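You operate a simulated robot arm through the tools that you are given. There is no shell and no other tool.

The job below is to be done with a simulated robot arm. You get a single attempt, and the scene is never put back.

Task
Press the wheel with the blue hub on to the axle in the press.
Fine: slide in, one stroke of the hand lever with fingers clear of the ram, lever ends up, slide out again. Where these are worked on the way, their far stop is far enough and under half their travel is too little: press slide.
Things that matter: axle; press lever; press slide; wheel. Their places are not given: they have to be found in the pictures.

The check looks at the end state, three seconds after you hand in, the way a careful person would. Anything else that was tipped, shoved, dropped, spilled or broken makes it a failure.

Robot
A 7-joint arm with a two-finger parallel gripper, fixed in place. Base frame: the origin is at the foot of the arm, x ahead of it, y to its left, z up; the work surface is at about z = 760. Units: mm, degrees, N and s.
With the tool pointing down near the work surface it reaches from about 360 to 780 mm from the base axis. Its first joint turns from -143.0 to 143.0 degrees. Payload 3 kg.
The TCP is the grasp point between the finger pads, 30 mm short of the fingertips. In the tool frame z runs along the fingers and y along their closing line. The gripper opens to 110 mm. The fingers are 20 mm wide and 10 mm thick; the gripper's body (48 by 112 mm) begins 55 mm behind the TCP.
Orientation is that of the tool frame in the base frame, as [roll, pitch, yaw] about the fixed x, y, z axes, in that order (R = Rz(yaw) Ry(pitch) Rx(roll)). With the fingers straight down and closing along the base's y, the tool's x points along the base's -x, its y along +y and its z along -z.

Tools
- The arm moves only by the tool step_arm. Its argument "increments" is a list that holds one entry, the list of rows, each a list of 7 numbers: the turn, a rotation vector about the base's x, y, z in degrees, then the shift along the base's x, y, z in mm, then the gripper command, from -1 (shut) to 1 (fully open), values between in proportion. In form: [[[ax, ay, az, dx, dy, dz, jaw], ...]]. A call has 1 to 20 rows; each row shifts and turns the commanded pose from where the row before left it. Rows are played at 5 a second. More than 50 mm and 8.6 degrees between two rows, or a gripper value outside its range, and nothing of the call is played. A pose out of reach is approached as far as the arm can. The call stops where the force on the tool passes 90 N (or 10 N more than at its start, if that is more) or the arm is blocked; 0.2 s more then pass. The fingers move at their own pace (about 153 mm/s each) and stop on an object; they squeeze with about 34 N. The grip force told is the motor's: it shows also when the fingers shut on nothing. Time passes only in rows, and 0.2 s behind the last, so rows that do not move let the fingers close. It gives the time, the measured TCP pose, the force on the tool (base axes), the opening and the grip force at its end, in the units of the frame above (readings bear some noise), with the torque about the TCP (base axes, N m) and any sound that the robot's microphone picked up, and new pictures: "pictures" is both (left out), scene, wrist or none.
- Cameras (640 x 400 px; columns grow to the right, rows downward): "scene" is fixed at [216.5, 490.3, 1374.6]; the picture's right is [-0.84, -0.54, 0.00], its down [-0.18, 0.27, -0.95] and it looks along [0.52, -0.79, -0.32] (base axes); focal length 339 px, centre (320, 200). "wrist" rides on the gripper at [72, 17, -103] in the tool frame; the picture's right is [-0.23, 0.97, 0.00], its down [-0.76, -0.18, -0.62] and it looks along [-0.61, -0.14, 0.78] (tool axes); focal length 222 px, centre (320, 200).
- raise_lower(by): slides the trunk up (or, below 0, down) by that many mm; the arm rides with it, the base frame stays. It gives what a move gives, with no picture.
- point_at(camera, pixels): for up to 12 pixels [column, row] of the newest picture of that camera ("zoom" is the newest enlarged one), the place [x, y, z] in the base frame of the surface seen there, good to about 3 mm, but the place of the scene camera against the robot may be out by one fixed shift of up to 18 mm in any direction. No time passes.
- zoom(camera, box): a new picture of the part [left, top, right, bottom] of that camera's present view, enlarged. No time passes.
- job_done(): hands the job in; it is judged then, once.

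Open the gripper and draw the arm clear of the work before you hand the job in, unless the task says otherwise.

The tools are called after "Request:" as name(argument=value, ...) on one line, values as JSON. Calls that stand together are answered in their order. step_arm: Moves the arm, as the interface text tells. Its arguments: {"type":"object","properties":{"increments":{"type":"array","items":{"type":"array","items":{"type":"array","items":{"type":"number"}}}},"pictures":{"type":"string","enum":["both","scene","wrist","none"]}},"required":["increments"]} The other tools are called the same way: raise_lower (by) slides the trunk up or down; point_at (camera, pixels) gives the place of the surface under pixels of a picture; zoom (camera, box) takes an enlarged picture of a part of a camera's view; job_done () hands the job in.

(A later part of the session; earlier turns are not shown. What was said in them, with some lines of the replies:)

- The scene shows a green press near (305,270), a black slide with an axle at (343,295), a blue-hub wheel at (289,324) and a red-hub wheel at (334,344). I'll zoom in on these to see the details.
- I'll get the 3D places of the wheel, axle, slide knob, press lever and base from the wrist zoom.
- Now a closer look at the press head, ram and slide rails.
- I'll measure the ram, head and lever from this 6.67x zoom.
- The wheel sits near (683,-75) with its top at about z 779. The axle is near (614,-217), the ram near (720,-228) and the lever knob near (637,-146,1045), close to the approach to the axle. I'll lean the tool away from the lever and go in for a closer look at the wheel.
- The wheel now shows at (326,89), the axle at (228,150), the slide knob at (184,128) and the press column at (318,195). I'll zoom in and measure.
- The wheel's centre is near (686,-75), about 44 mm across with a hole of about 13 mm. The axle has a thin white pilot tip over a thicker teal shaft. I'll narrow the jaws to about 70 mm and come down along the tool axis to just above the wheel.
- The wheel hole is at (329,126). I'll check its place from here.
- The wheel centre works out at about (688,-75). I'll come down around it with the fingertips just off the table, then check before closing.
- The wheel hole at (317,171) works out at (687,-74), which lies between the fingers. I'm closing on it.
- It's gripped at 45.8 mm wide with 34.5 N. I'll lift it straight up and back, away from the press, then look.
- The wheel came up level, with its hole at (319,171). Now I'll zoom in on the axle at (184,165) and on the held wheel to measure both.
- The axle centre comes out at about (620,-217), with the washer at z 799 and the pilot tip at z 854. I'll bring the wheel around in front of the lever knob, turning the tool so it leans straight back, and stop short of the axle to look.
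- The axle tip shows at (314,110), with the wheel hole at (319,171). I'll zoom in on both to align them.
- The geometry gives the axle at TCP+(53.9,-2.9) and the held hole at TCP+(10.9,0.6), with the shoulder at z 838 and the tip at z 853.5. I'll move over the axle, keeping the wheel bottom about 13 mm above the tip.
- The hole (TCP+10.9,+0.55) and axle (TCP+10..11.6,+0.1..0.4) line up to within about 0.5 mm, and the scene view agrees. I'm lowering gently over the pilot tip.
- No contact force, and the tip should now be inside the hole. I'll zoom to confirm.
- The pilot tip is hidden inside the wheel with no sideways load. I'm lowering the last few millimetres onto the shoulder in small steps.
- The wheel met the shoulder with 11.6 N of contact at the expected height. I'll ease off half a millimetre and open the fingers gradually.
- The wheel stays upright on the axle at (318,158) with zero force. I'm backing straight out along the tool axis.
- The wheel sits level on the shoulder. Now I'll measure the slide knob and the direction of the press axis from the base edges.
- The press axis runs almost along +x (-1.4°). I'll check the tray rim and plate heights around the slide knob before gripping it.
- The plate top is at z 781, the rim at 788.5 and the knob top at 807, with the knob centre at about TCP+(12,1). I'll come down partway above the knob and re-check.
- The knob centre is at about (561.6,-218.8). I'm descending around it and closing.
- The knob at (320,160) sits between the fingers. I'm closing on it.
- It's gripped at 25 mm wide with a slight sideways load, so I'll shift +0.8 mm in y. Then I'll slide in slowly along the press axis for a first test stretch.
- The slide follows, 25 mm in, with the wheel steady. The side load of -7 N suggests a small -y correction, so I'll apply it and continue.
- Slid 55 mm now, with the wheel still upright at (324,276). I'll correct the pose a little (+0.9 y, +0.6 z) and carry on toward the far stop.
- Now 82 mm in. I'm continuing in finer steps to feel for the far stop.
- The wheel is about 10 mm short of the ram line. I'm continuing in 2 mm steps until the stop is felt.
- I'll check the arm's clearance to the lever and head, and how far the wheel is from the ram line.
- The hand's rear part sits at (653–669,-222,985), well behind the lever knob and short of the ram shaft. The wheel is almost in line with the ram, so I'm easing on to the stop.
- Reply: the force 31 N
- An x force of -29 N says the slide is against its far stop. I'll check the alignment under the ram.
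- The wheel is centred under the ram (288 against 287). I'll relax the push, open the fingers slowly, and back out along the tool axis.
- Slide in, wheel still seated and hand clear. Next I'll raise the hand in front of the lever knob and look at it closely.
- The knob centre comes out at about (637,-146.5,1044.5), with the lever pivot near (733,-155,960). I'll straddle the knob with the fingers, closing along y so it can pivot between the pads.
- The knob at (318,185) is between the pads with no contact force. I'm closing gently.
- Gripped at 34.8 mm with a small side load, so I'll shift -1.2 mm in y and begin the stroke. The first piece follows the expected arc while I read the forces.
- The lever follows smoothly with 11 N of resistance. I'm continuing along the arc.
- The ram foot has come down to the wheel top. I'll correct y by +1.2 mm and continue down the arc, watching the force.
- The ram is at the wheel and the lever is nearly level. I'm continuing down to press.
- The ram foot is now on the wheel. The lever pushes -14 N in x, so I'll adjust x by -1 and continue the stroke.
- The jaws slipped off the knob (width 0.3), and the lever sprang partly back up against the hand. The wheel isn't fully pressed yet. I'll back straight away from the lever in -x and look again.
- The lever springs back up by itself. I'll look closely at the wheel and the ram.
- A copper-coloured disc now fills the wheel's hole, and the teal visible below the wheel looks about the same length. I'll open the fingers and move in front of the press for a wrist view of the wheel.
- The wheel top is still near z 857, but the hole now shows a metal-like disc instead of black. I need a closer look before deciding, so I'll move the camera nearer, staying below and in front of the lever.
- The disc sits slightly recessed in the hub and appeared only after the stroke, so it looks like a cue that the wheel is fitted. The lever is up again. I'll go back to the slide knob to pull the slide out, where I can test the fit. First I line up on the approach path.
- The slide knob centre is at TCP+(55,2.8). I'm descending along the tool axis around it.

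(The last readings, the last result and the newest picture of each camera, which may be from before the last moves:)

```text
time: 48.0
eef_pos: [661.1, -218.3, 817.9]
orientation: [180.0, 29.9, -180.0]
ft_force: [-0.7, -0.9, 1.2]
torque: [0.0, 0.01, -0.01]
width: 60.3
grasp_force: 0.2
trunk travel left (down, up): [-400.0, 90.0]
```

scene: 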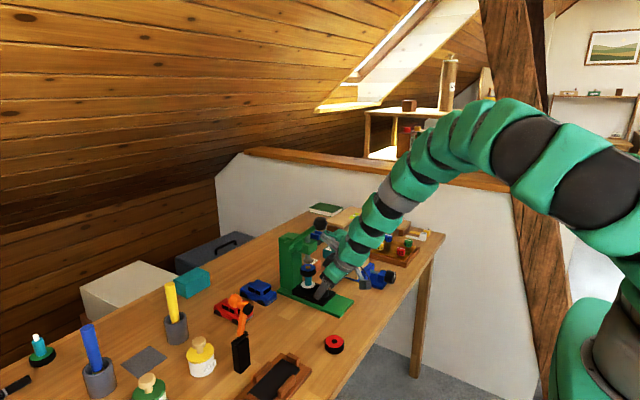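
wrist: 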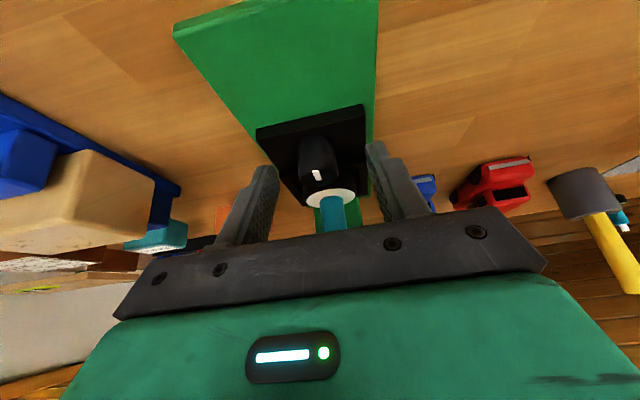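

The knob is between the fingers. I'll close on it, after a small y adjustment.

Request:
step_arm(increments=[[[0, 0, 0, 0, -1, 0, -0.2], [0, 0, 0, 0, 0, 0, -0.5], [0, 0, 0, 0, 0, 0, -1], [0, 0, 0, 0, 0, 0, -1]]], pictures="wrist")

```text
time: 49.0
eef_pos: [662.2, -220.5, 817.9]
orientation: [179.9, 29.9, -179.9]
ft_force: [0.3, -0.9, -0.5]
torque: [0.34, 0.02, 0.03]
width: 25.2
grasp_force: 45.1
trunk travel left (down, up): [-400.0, 90.0]
```

wrist: 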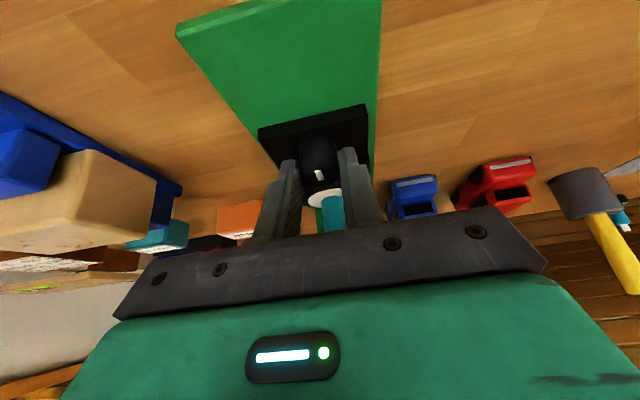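

Gripped with no side load. I'm pulling the slide out smoothly along the press axis.

Request:
step_arm(increments=[[[0, 0, 0, -2, 0.04, 0, -1], [0, 0, 0, -3, 0.06, 0, -1], [0, 0, 0, -4, 0.08, 0, -1], [0, 0, 0, -5, 0.1, 0, -1], [0, 0, 0, -5, 0.1, 0, -1], [0, 0, 0, -5, 0.1, 0, -1], [0, 0, 0, -5, 0.1, 0, -1], [0, 0, 0, -5, 0.1, 0, -1], [0, 0, 0, -5, 0.1, 0, -1], [0, 0, 0, -4, 0.08, 0, -1], [0, 0, 0, 0, 0, 0, -1]]])

```text
time: 51.4
eef_pos: [620.0, -220.4, 818.1]
orientation: [180.0, 30.0, 179.9]
ft_force: [0.7, -27.8, 12.5]
torque: [-0.31, 0.12, -0.33]
width: 25.1
grasp_force: 44.5
trunk travel left (down, up): [-400.0, 90.0]
```

scene: 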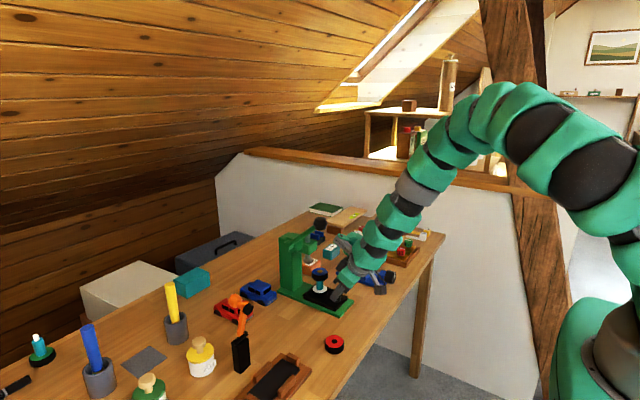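
wrist: 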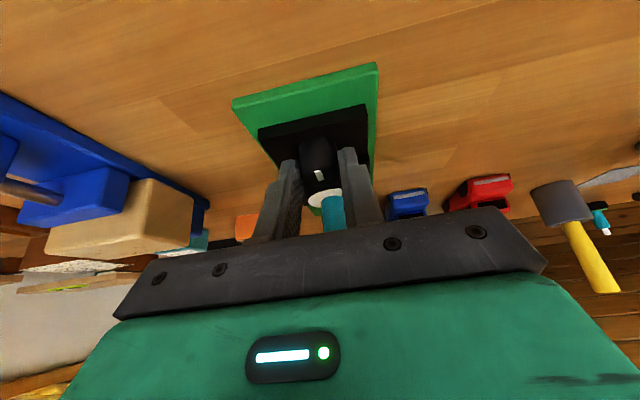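

43 mm out with -28 N of side load, so I'll correct y by -2.2 mm and continue.

Request:
step_arm(increments=[[[0, 0, 0, 0, -1.2, 0.5, -1], [0, 0, 0, 0, -1, 0, -1], [0, 0, 0, -3, 0, 0, -1], [0, 0, 0, -5, 0.05, 0, -1], [0, 0, 0, -5, 0.05, 0, -1], [0, 0, 0, -5, 0.05, 0, -1], [0, 0, 0, -5, 0.05, 0, -1], [0, 0, 0, -4, 0.05, 0, -1], [0, 0, 0, 0, 0, 0, -1]]])

```text
time: 53.4
eef_pos: [592.3, -220.5, 818.2]
orientation: [179.8, 29.8, 179.9]
ft_force: [-1.0, -16.4, -13.8]
torque: [-0.76, 0.53, -0.28]
width: 25.3
grasp_force: 45.2
trunk travel left (down, up): [-400.0, 90.0]
```

scene: 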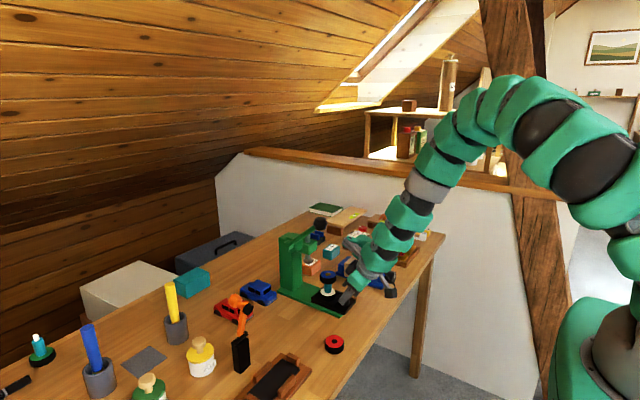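
wrist: 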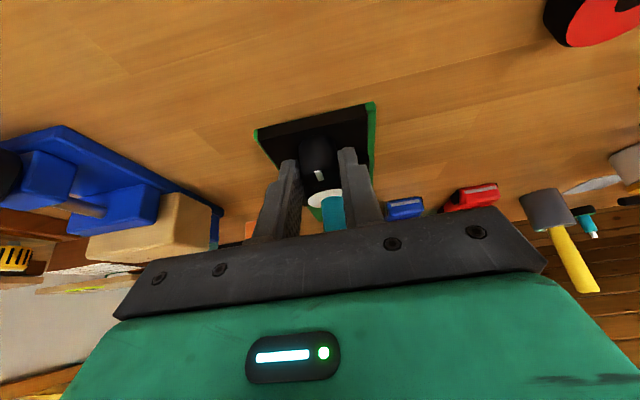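

Correcting again by -1.3 y and -0.4 z, then pulling on toward the starting (outer) position.

Request:
step_arm(increments=[[[0, 0, 0, 0, -1.3, -0.4, -1], [0, 0, 0, -3, 0, 0, -1], [0, 0, 0, -5, 0.05, 0, -1], [0, 0, 0, -5, 0.05, 0, -1], [0, 0, 0, -5, 0.05, 0, -1], [0, 0, 0, -5, 0.05, 0, -1], [0, 0, 0, -4, 0.05, 0, -1], [0, 0, 0, -3, 0.05, 0, -1], [0, 0, 0, 0, 0, 0, -1]]])

```text
time: 55.4
eef_pos: [560.8, -219.9, 817.9]
orientation: [180.0, 30.0, 180.0]
ft_force: [-0.3, 4.1, 7.6]
torque: [-0.21, 0.77, 0.1]
width: 25.1
grasp_force: 45.0
trunk travel left (down, up): [-400.0, 90.0]
```

scene: 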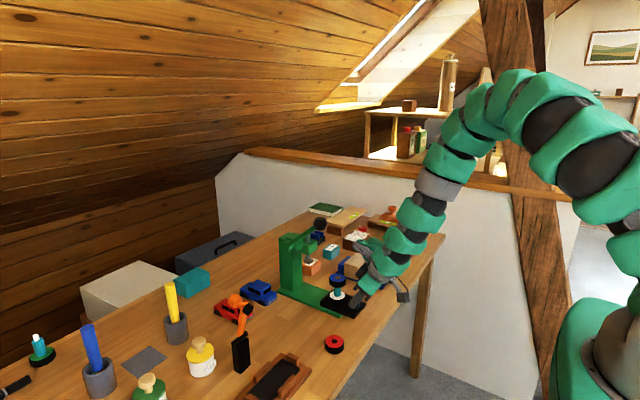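
wrist: 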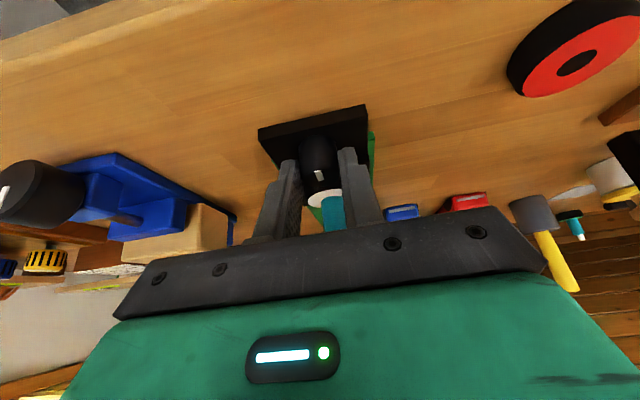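

About 102 mm out now. I'm continuing in 2 mm steps to feel for the outer stop.

Request:
step_arm(increments=[[[0, 0, 0, -2, 0.02, 0.3, -1], [0, 0, 0, -2, 0.02, 0, -1], [0, 0, 0, -2, 0.02, 0, -1], [0, 0, 0, -2, 0.02, 0, -1], [0, 0, 0, 0, 0, 0, -1]]])

Request:
zoom(camera="scene", box=[300, 250, 380, 330])

```text
time: 56.6
eef_pos: [554.6, -220.7, 817.6]
orientation: [-179.9, 30.0, -179.9]
ft_force: [0.4, 9.3, 4.7]
torque: [0.57, -1.06, 0.08]
width: 25.0
grasp_force: 45.0
trunk travel left (down, up): [-400.0, 90.0]
```

scene: 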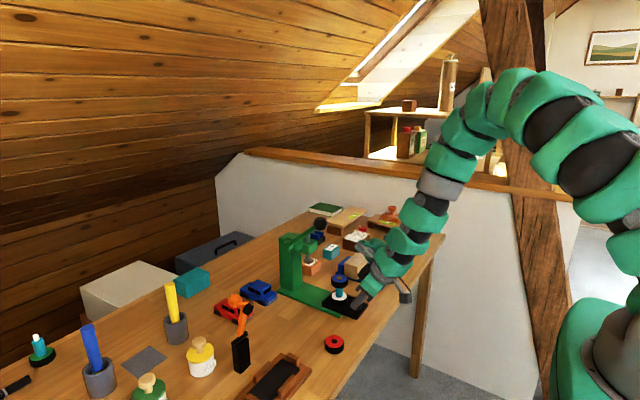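
wrist: 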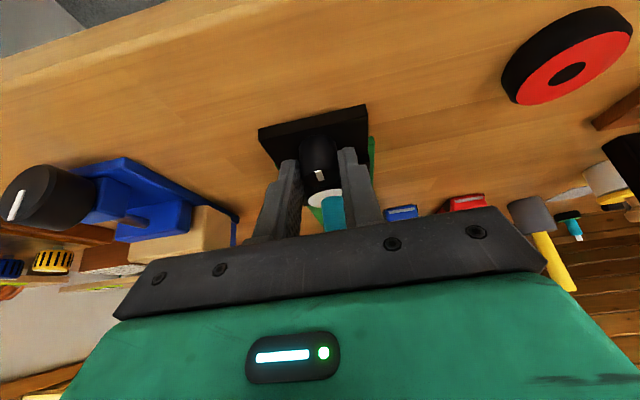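

```text
5.00 times, centred on (340, 290) of scene
```

zoom: 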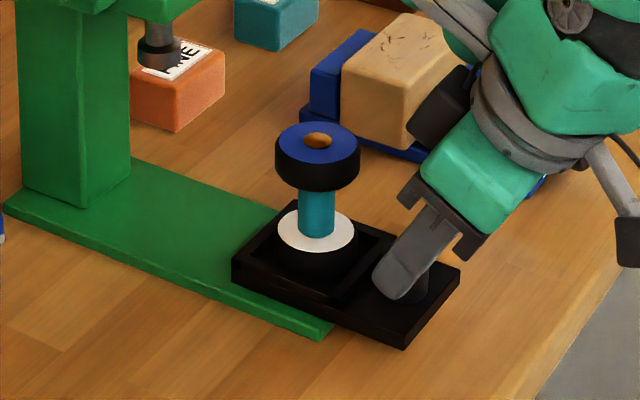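

The slide is about 3 mm short of its original spot (plate corner at 459 against 465). I'm pulling a little further until the stop is felt.

Request:
step_arm(increments=[[[0, 0, 0, -1.5, -0.5, 0, -1], [0, 0, 0, -1.5, 0, 0, -1], [0, 0, 0, -1.5, 0, 0, -1], [0, 0, 0, 0, 0, 0, -1]]], pictures="scene")

Request:
zoom(camera="scene", box=[300, 250, 380, 330])

```text
time: 57.6
eef_pos: [549.9, -220.6, 818.1]
orientation: [-180.0, 29.9, -179.9]
ft_force: [10.1, 22.9, -5.0]
torque: [0.87, -0.65, 0.24]
width: 25.2
grasp_force: 44.8
trunk travel left (down, up): [-400.0, 90.0]
```

scene: 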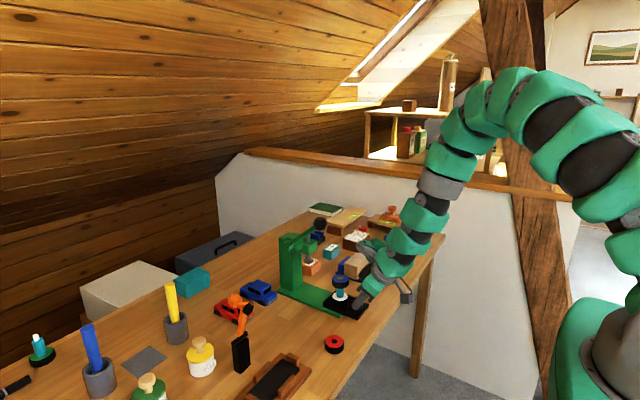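

```text
5.00 times, centred on (340, 290) of scene
```

zoom: 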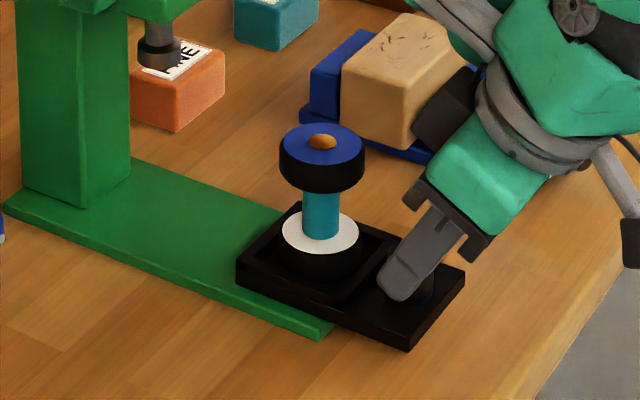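

The x force is +10 N and the plate corner is back at (465,268), its original place, so the slide is fully out. I'll relieve the side load, open, and back away.

Request:
step_arm(increments=[[[0, 0, 0, 0.7, 1, 0, -1], [0, 0, 0, 0, 0.8, 0, -1], [0, 0, 0, 0, 0, 0, -0.5], [0, 0, 0, 0, 0, 0, -0.3], [0, 0, 0, 0, 0, 0, 0], [0, 0, 0, 0, 0, 0, 0.2], [0, 0, 0, -5, 0, 8.66, 0.2], [0, 0, 0, -8, 0, 20, 0.3], [0, 0, 0, -5, 0, 30, 0.3], [0, 0, 0, 0, 0, 35, 0.3], [0, 0, 0, 0, 0, 35, 0.3], [0, 0, 0, 0, 0, 0, 0.3]]])

Request:
zoom(camera="wrist", box=[270, 30, 370, 130])

Request:
zoom(camera="scene", box=[320, 260, 370, 320])

```text
time: 60.2
eef_pos: [532.4, -221.2, 949.2]
orientation: [180.0, 30.0, -180.0]
ft_force: [0.6, 0.4, 0.2]
torque: [-0.03, -0.02, 0.02]
width: 71.2
grasp_force: 0.1
trunk travel left (down, up): [-400.0, 90.0]
```

scene: 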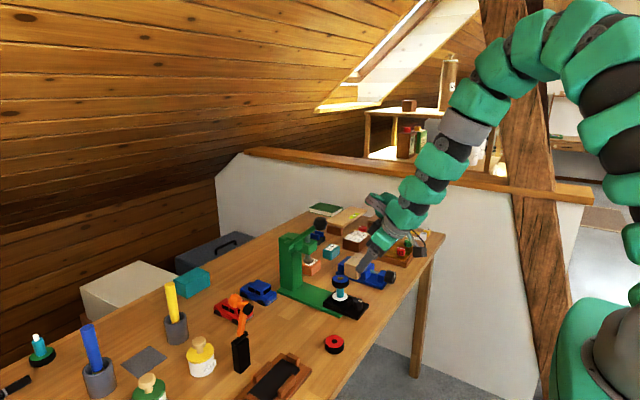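
wrist: 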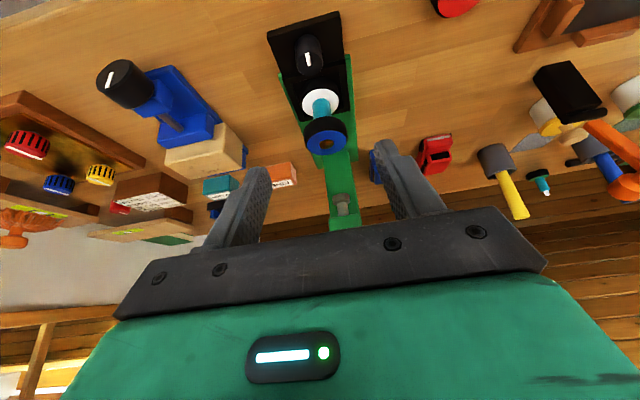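

```text
4.00 times, centred on (320, 80) of wrist
```

zoom: 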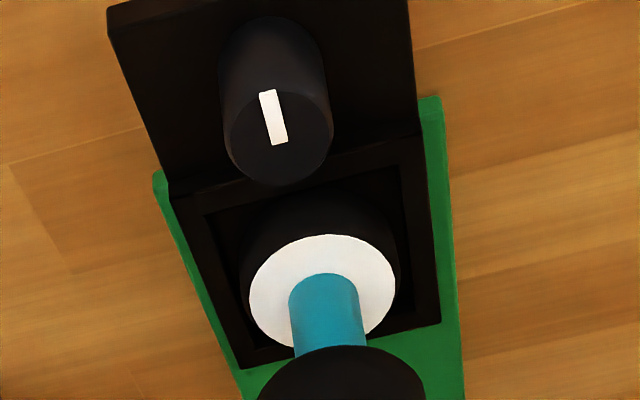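

```text
6.67 times, centred on (345, 290) of scene
```

zoom: 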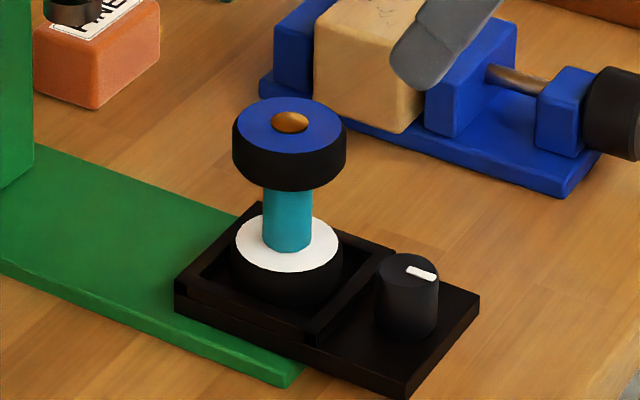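

A brass-coloured end now shows in the hub. To make sure the wheel is really fixed to the axle, I'll straddle it again along the same path I used when releasing it, and try a very small lift.

Request:
step_arm(increments=[[[0, 0, 0, 13, 0, 5, 0.3], [0, 0, 0, 13.6, 0.3, 5.4, 0.3], [0, 0, 0, 0, 0, 0, 0.3]]])

Request:
zoom(camera="wrist", box=[270, 40, 370, 140])

```text
time: 61.0
eef_pos: [557.2, -219.0, 956.5]
orientation: [-180.0, 29.9, -180.0]
ft_force: [0.2, 0.3, 0.1]
torque: [-0.01, 0.02, -0.01]
width: 71.3
grasp_force: 0.0
trunk travel left (down, up): [-400.0, 90.0]
```

scene: 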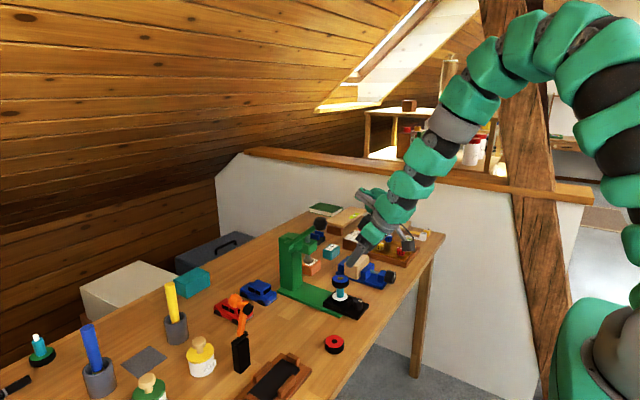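
wrist: 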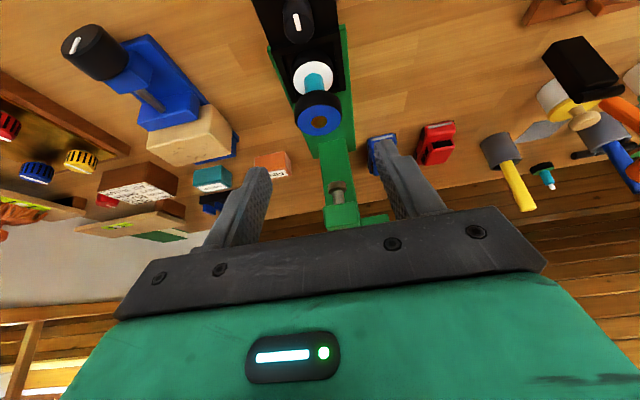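

```text
4.00 times, centred on (320, 90) of wrist
```

zoom: 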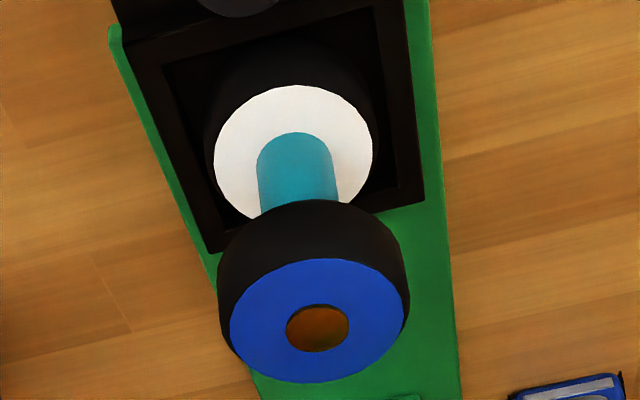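

The wheel is coaxial with the axle to within 1 mm. I'm descending around it.

Request:
step_arm(increments=[[[0, 0, 0, 13, -0.4, -20, 0.3], [0, 0, 0, 13, 0, -20, 0.3], [0, 0, 0, 13, 0, -20, 0.3], [0, 0, 0, 11.5, 0, -20, 0.3], [0, 0, 0, 0, 0, -3.5, 0.3], [0, 0, 0, 0, 0, 0, 0.3]]])

```text
time: 62.4
eef_pos: [610.8, -219.2, 874.4]
orientation: [179.9, 30.0, -180.0]
ft_force: [0.3, -0.8, -0.5]
torque: [-0.01, 0.01, 0.0]
width: 71.3
grasp_force: 0.0
trunk travel left (down, up): [-400.0, 90.0]
```

scene: 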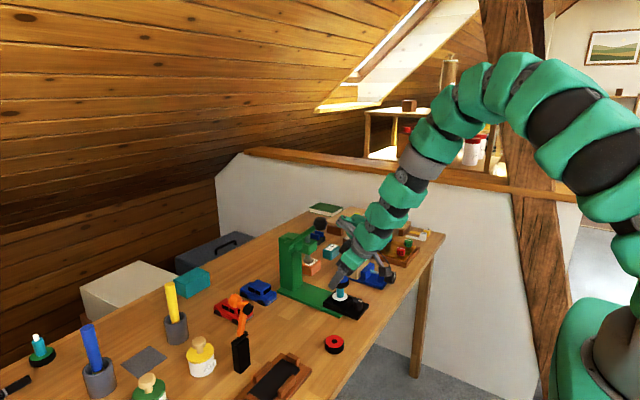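
wrist: 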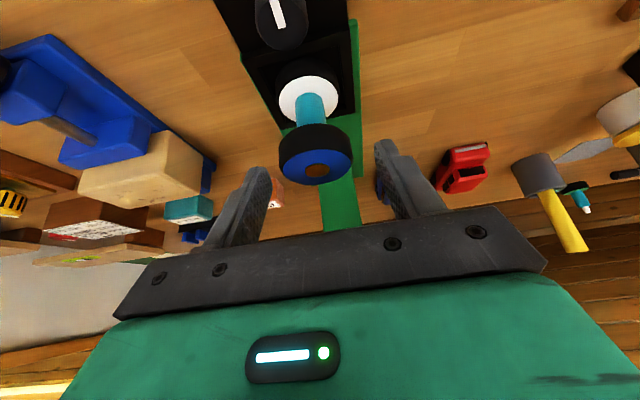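

The wheel sits about 2.4 mm to the -y side of the grip centre. I'll shift and then close on it.

Request:
step_arm(increments=[[[0, 0, 0, 0, -2.3, 0, 0.2], [0, 0, 0, 0, 0, 0, 0], [0, 0, 0, 0, 0, 0, -0.1], [0, 0, 0, 0, 0, 0, -0.15], [0, 0, 0, 0, 0, 0, -1], [0, 0, 0, 0, 0, 0, -1]]], pictures="wrist")

```text
time: 63.8
eef_pos: [610.9, -222.1, 873.8]
orientation: [180.0, 30.0, -180.0]
ft_force: [-0.1, -0.9, 1.3]
torque: [0.0, -0.01, 0.02]
width: 45.8
grasp_force: 34.3
trunk travel left (down, up): [-400.0, 90.0]
```

wrist: 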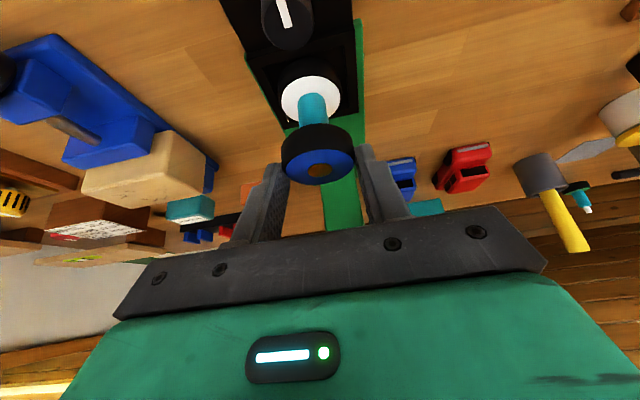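

Gripped with no side load. I'm lifting 3 mm to see whether the axle comes along.

Request:
step_arm(increments=[[[0, 0, 0, 0, 0, 1, -1], [0, 0, 0, 0, 0, 1, -1], [0, 0, 0, 0, 0, 1, -1], [0, 0, 0, 0, 0, 0, -1]]])

Request:
zoom(camera="wrist", box=[270, 50, 370, 190])

Request:
zoom(camera="scene", box=[320, 260, 370, 320])

```text
time: 64.8
eef_pos: [610.1, -222.0, 877.2]
orientation: [180.0, 29.9, -180.0]
ft_force: [0.7, 0.0, -0.9]
torque: [-0.01, 0.05, 0.0]
width: 46.0
grasp_force: 33.5
trunk travel left (down, up): [-400.0, 90.0]
```

scene: 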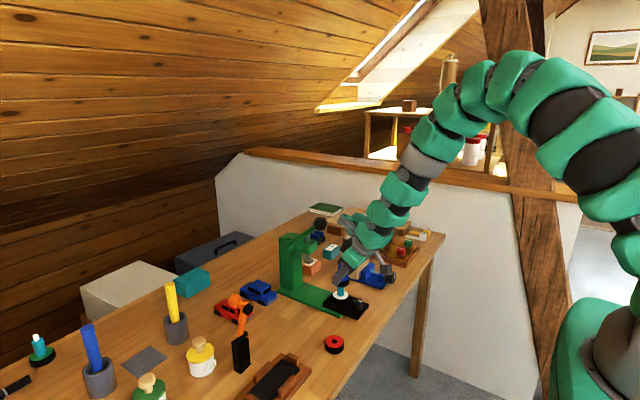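
wrist: 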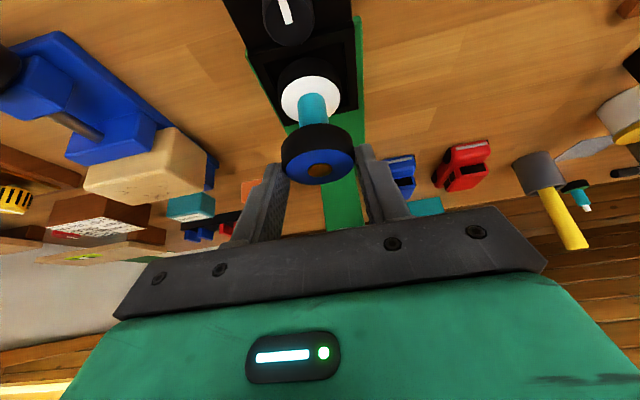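

```text
2.86 times, centred on (320, 120) of wrist
```

zoom: 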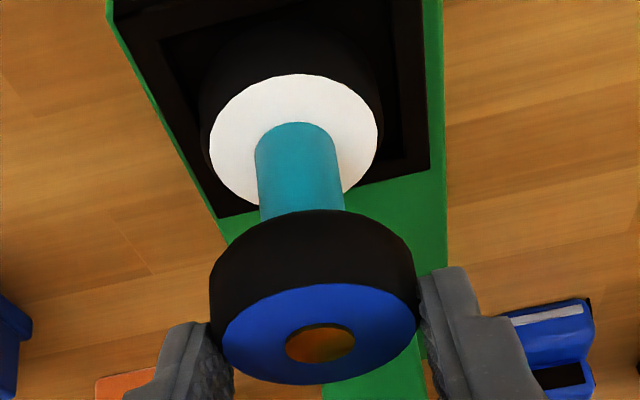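

```text
6.67 times, centred on (345, 290) of scene
```

zoom: 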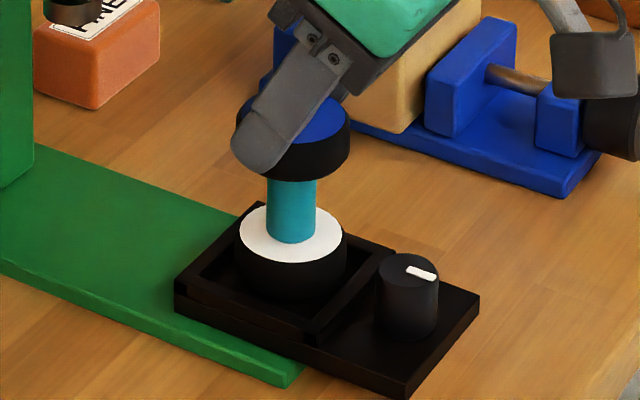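

The washer rose with the wheel (243 to 235 in the zoom, about 3 mm). The axle lifts together with the wheel, so it is truly pressed on. I'll set it back down into its nest.

Request:
step_arm(increments=[[[0, 0, 0, 0, 0, -1, -1], [0, 0, 0, 0, 0, -1, -1], [0, 0, 0, 0, 0, -1, -1], [0, 0, 0, 0, 0, -0.3, -1], [0, 0, 0, 0, 0, 0, -1]]])

Request:
zoom(camera="scene", box=[320, 260, 370, 320])

```text
time: 66.0
eef_pos: [609.1, -220.6, 873.2]
orientation: [179.9, 30.0, -180.0]
ft_force: [0.1, -0.1, -1.4]
torque: [0.03, 0.0, 0.03]
width: 45.8
grasp_force: 34.2
trunk travel left (down, up): [-400.0, 90.0]
```

scene: 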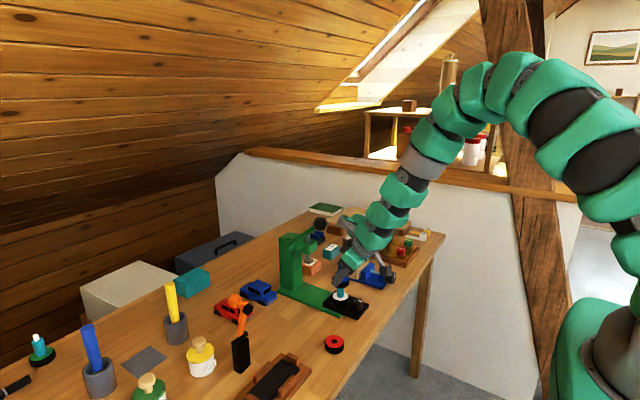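
wrist: 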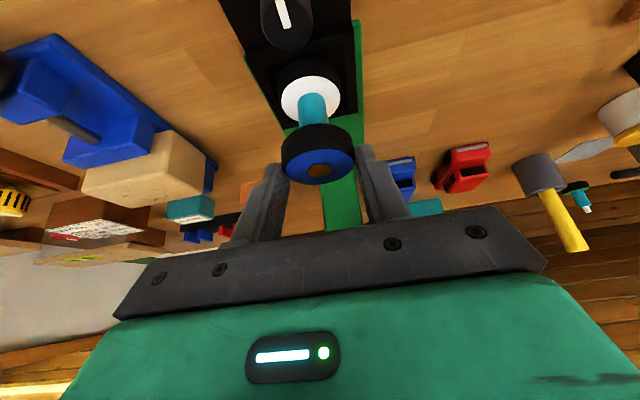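

```text
6.67 times, centred on (345, 290) of scene
```

zoom: 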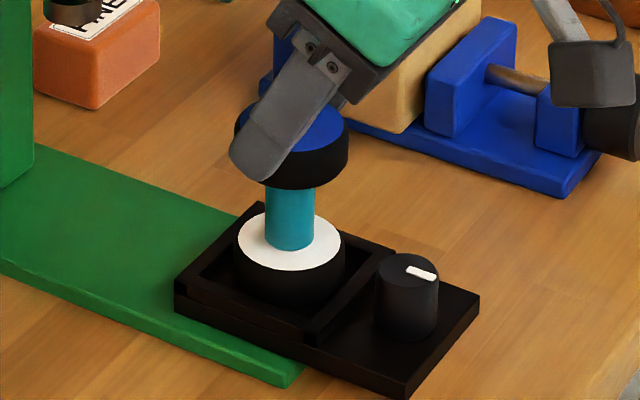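

Almost down, with the washer at 242 against 243. I'm lowering in fine steps until contact shows.

Request:
step_arm(increments=[[[0, 0, 0, 0, 0, -0.4, -1], [0, 0, 0, 0, 0, -0.4, -1], [0, 0, 0, 0, 0, 0, -1]]], pictures="none")

```text
time: 66.8
eef_pos: [609.7, -221.4, 872.6]
orientation: [-179.9, 30.0, -180.0]
ft_force: [0.6, 0.2, 10.1]
torque: [0.03, -0.1, 0.0]
width: 45.7
grasp_force: 34.0
trunk travel left (down, up): [-400.0, 90.0]
```

Contact at 10 N upward, so it is seated. I'll ease off slightly, open gradually, and back out along the tool axis.

Request:
step_arm(increments=[[[0, 0, 0, 0, 0, 0.4, -1], [0, 0, 0, 0, 0, 0, -1], [0, 0, 0, 0, 0, 0, -0.12], [0, 0, 0, 0, 0, 0, -0.05], [0, 0, 0, 0, 0, 0, 0.05], [0, 0, 0, 0, 0, 0, 0.2], [0, 0, 0, 0, 0, 0, 0.3], [0, 0, 0, -5, 0, 8.66, 0.3], [0, 0, 0, -10, 0, 17.3, 0.3], [0, 0, 0, -15, 0, 26, 0.3], [0, 0, 0, -15, 0, 26, 0.3], [0, 0, 0, -15, 0, 26, 0.3], [0, 0, 0, 0, 0, 0, 0.3]]])

Request:
zoom(camera="scene", box=[270, 205, 380, 325])

Request:
zoom(camera="wrist", box=[260, 0, 380, 130])

```text
time: 69.6
eef_pos: [551.3, -220.1, 977.5]
orientation: [-180.0, 30.0, 180.0]
ft_force: [1.0, -0.5, 0.3]
torque: [-0.03, 0.04, 0.02]
width: 71.5
grasp_force: 0.0
trunk travel left (down, up): [-400.0, 90.0]
```

scene: 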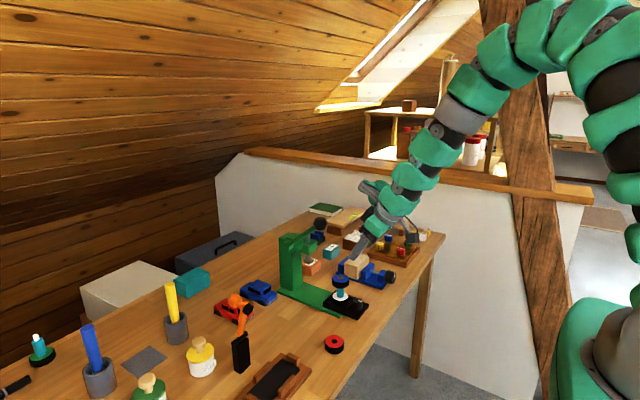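
wrist: 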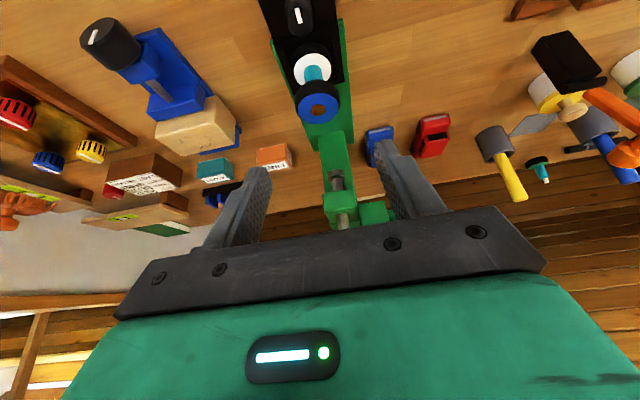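

```text
3.33 times, centred on (325, 265) of scene
```

zoom: 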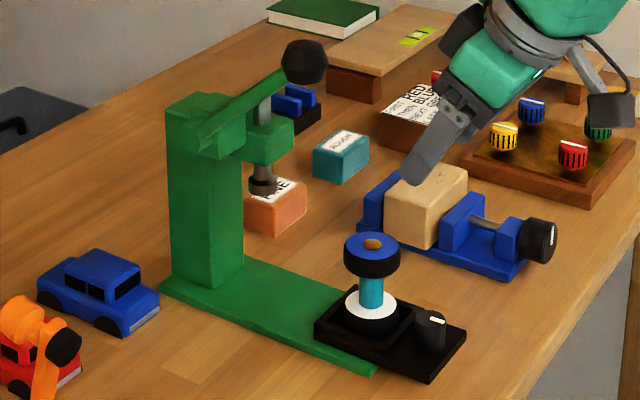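

```text
3.08 times, centred on (320, 65) of wrist
```

zoom: 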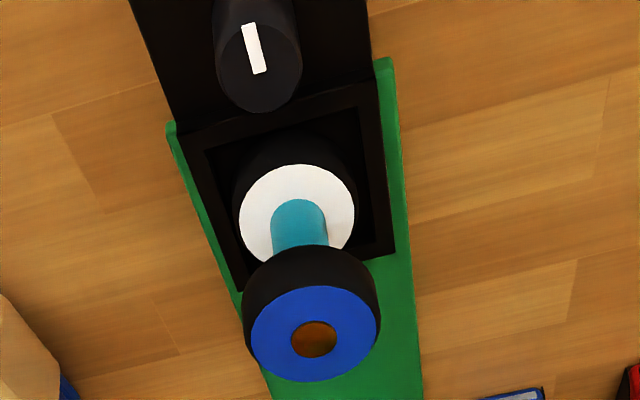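

Everything is in place: lever up, slide out, and the wheel fixed and level on the axle. I'll open the gripper and draw the arm clear.

Request:
step_arm(increments=[[[0, 0, 0, -20, 0, 40, 0.6], [0, 0, 0, -20, 10, 45, 1], [0, 0, 0, -10, 20, 45, 1], [0, 0, 0, 0, 30, 45, 1], [0, 0, 0, 0, 40, 45, 1], [0, 0, 0, 0, 40, 40, 1], [0, 0, 0, 0, 0, 0, 1], [0, 0, 0, 0, 0, 0, 1]]])

Request:
zoom(camera="scene", box=[200, 195, 440, 375])

```text
refused: row 2 steps farther than a row can; nothing moved
```

```text
2.22 times, centred on (320, 285) of scene
```

zoom: 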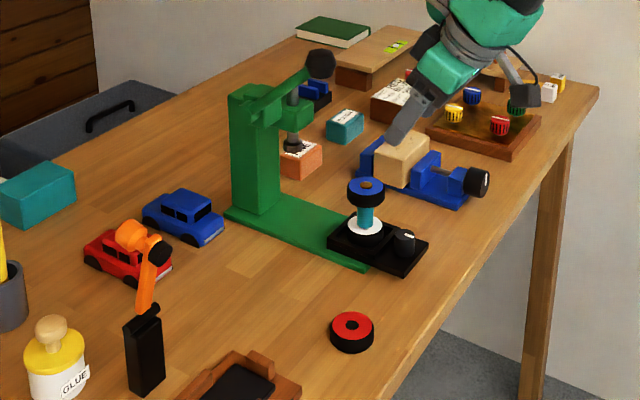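

That move was refused because a row was too long, so I'll retreat with smaller rows.

Request:
step_arm(increments=[[[0, 0, 0, -15, 0, 35, 0.6], [0, 0, 0, -15, 5, 38, 1], [0, 0, 0, -10, 15, 38, 1], [0, 0, 0, 0, 25, 38, 1], [0, 0, 0, 0, 30, 35, 1], [0, 0, 0, 0, 30, 30, 1], [0, 0, 0, 0, 30, 30, 1], [0, 0, 0, 0, 0, 0, 1], [0, 0, 0, 0, 0, 0, 1]]])

Request:
zoom(camera="scene", box=[200, 195, 440, 375])

```text
time: 71.6
eef_pos: [509.2, -86.9, 1222.1]
orientation: [179.9, 29.9, 180.0]
ft_force: [-0.3, 0.3, -0.4]
torque: [-0.03, -0.01, 0.0]
width: 110.3
grasp_force: 0.0
trunk travel left (down, up): [-400.0, 90.0]
```

scene: 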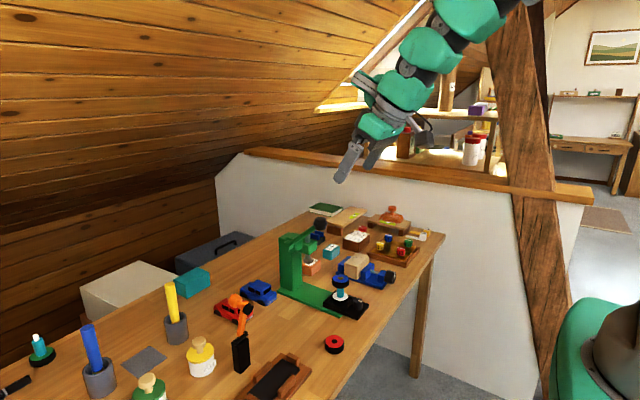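
wrist: 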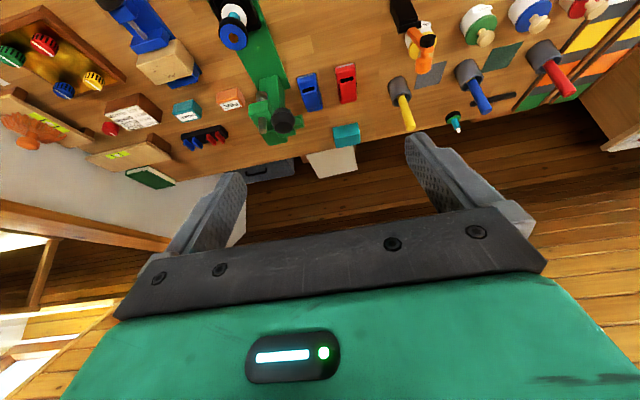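

```text
2.22 times, centred on (320, 285) of scene
```

zoom: 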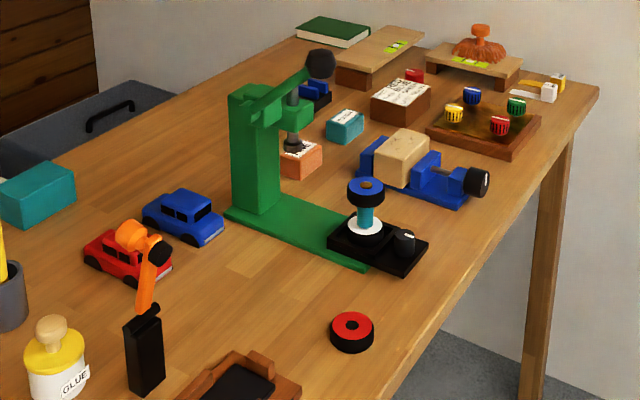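

The picture shows the lever up, the slide out, the blue-hub wheel on the axle and nothing else disturbed. The gripper is open and the arm is clear, so I'm handing in.

Request:
job_done()

```text
The job is handed in.
```

The wheel with the blue hub is pressed onto the axle, and I've handed the job in. The lever is up, the slide is fully out, and the last pictures show nothing else on the table disturbed.

- **Stroke:** the gripper slipped off the lever knob near the bottom of the stroke, and the lever sprang back up by itself. I did not make a second stroke. The fingers were on the knob, well clear of the ram, throughout.
- **Fit:** after the stroke, a brass-coloured end showed in the hub where the hole had been black, though the wheel sat at the same height as before. To check the fit, I gripped the wheel with the slide out and lifted it about 3 mm. The axle came up with it, so I set it back down in its place.
- **Slide:** I felt its far stop going in. Coming out, it went back to where it started.
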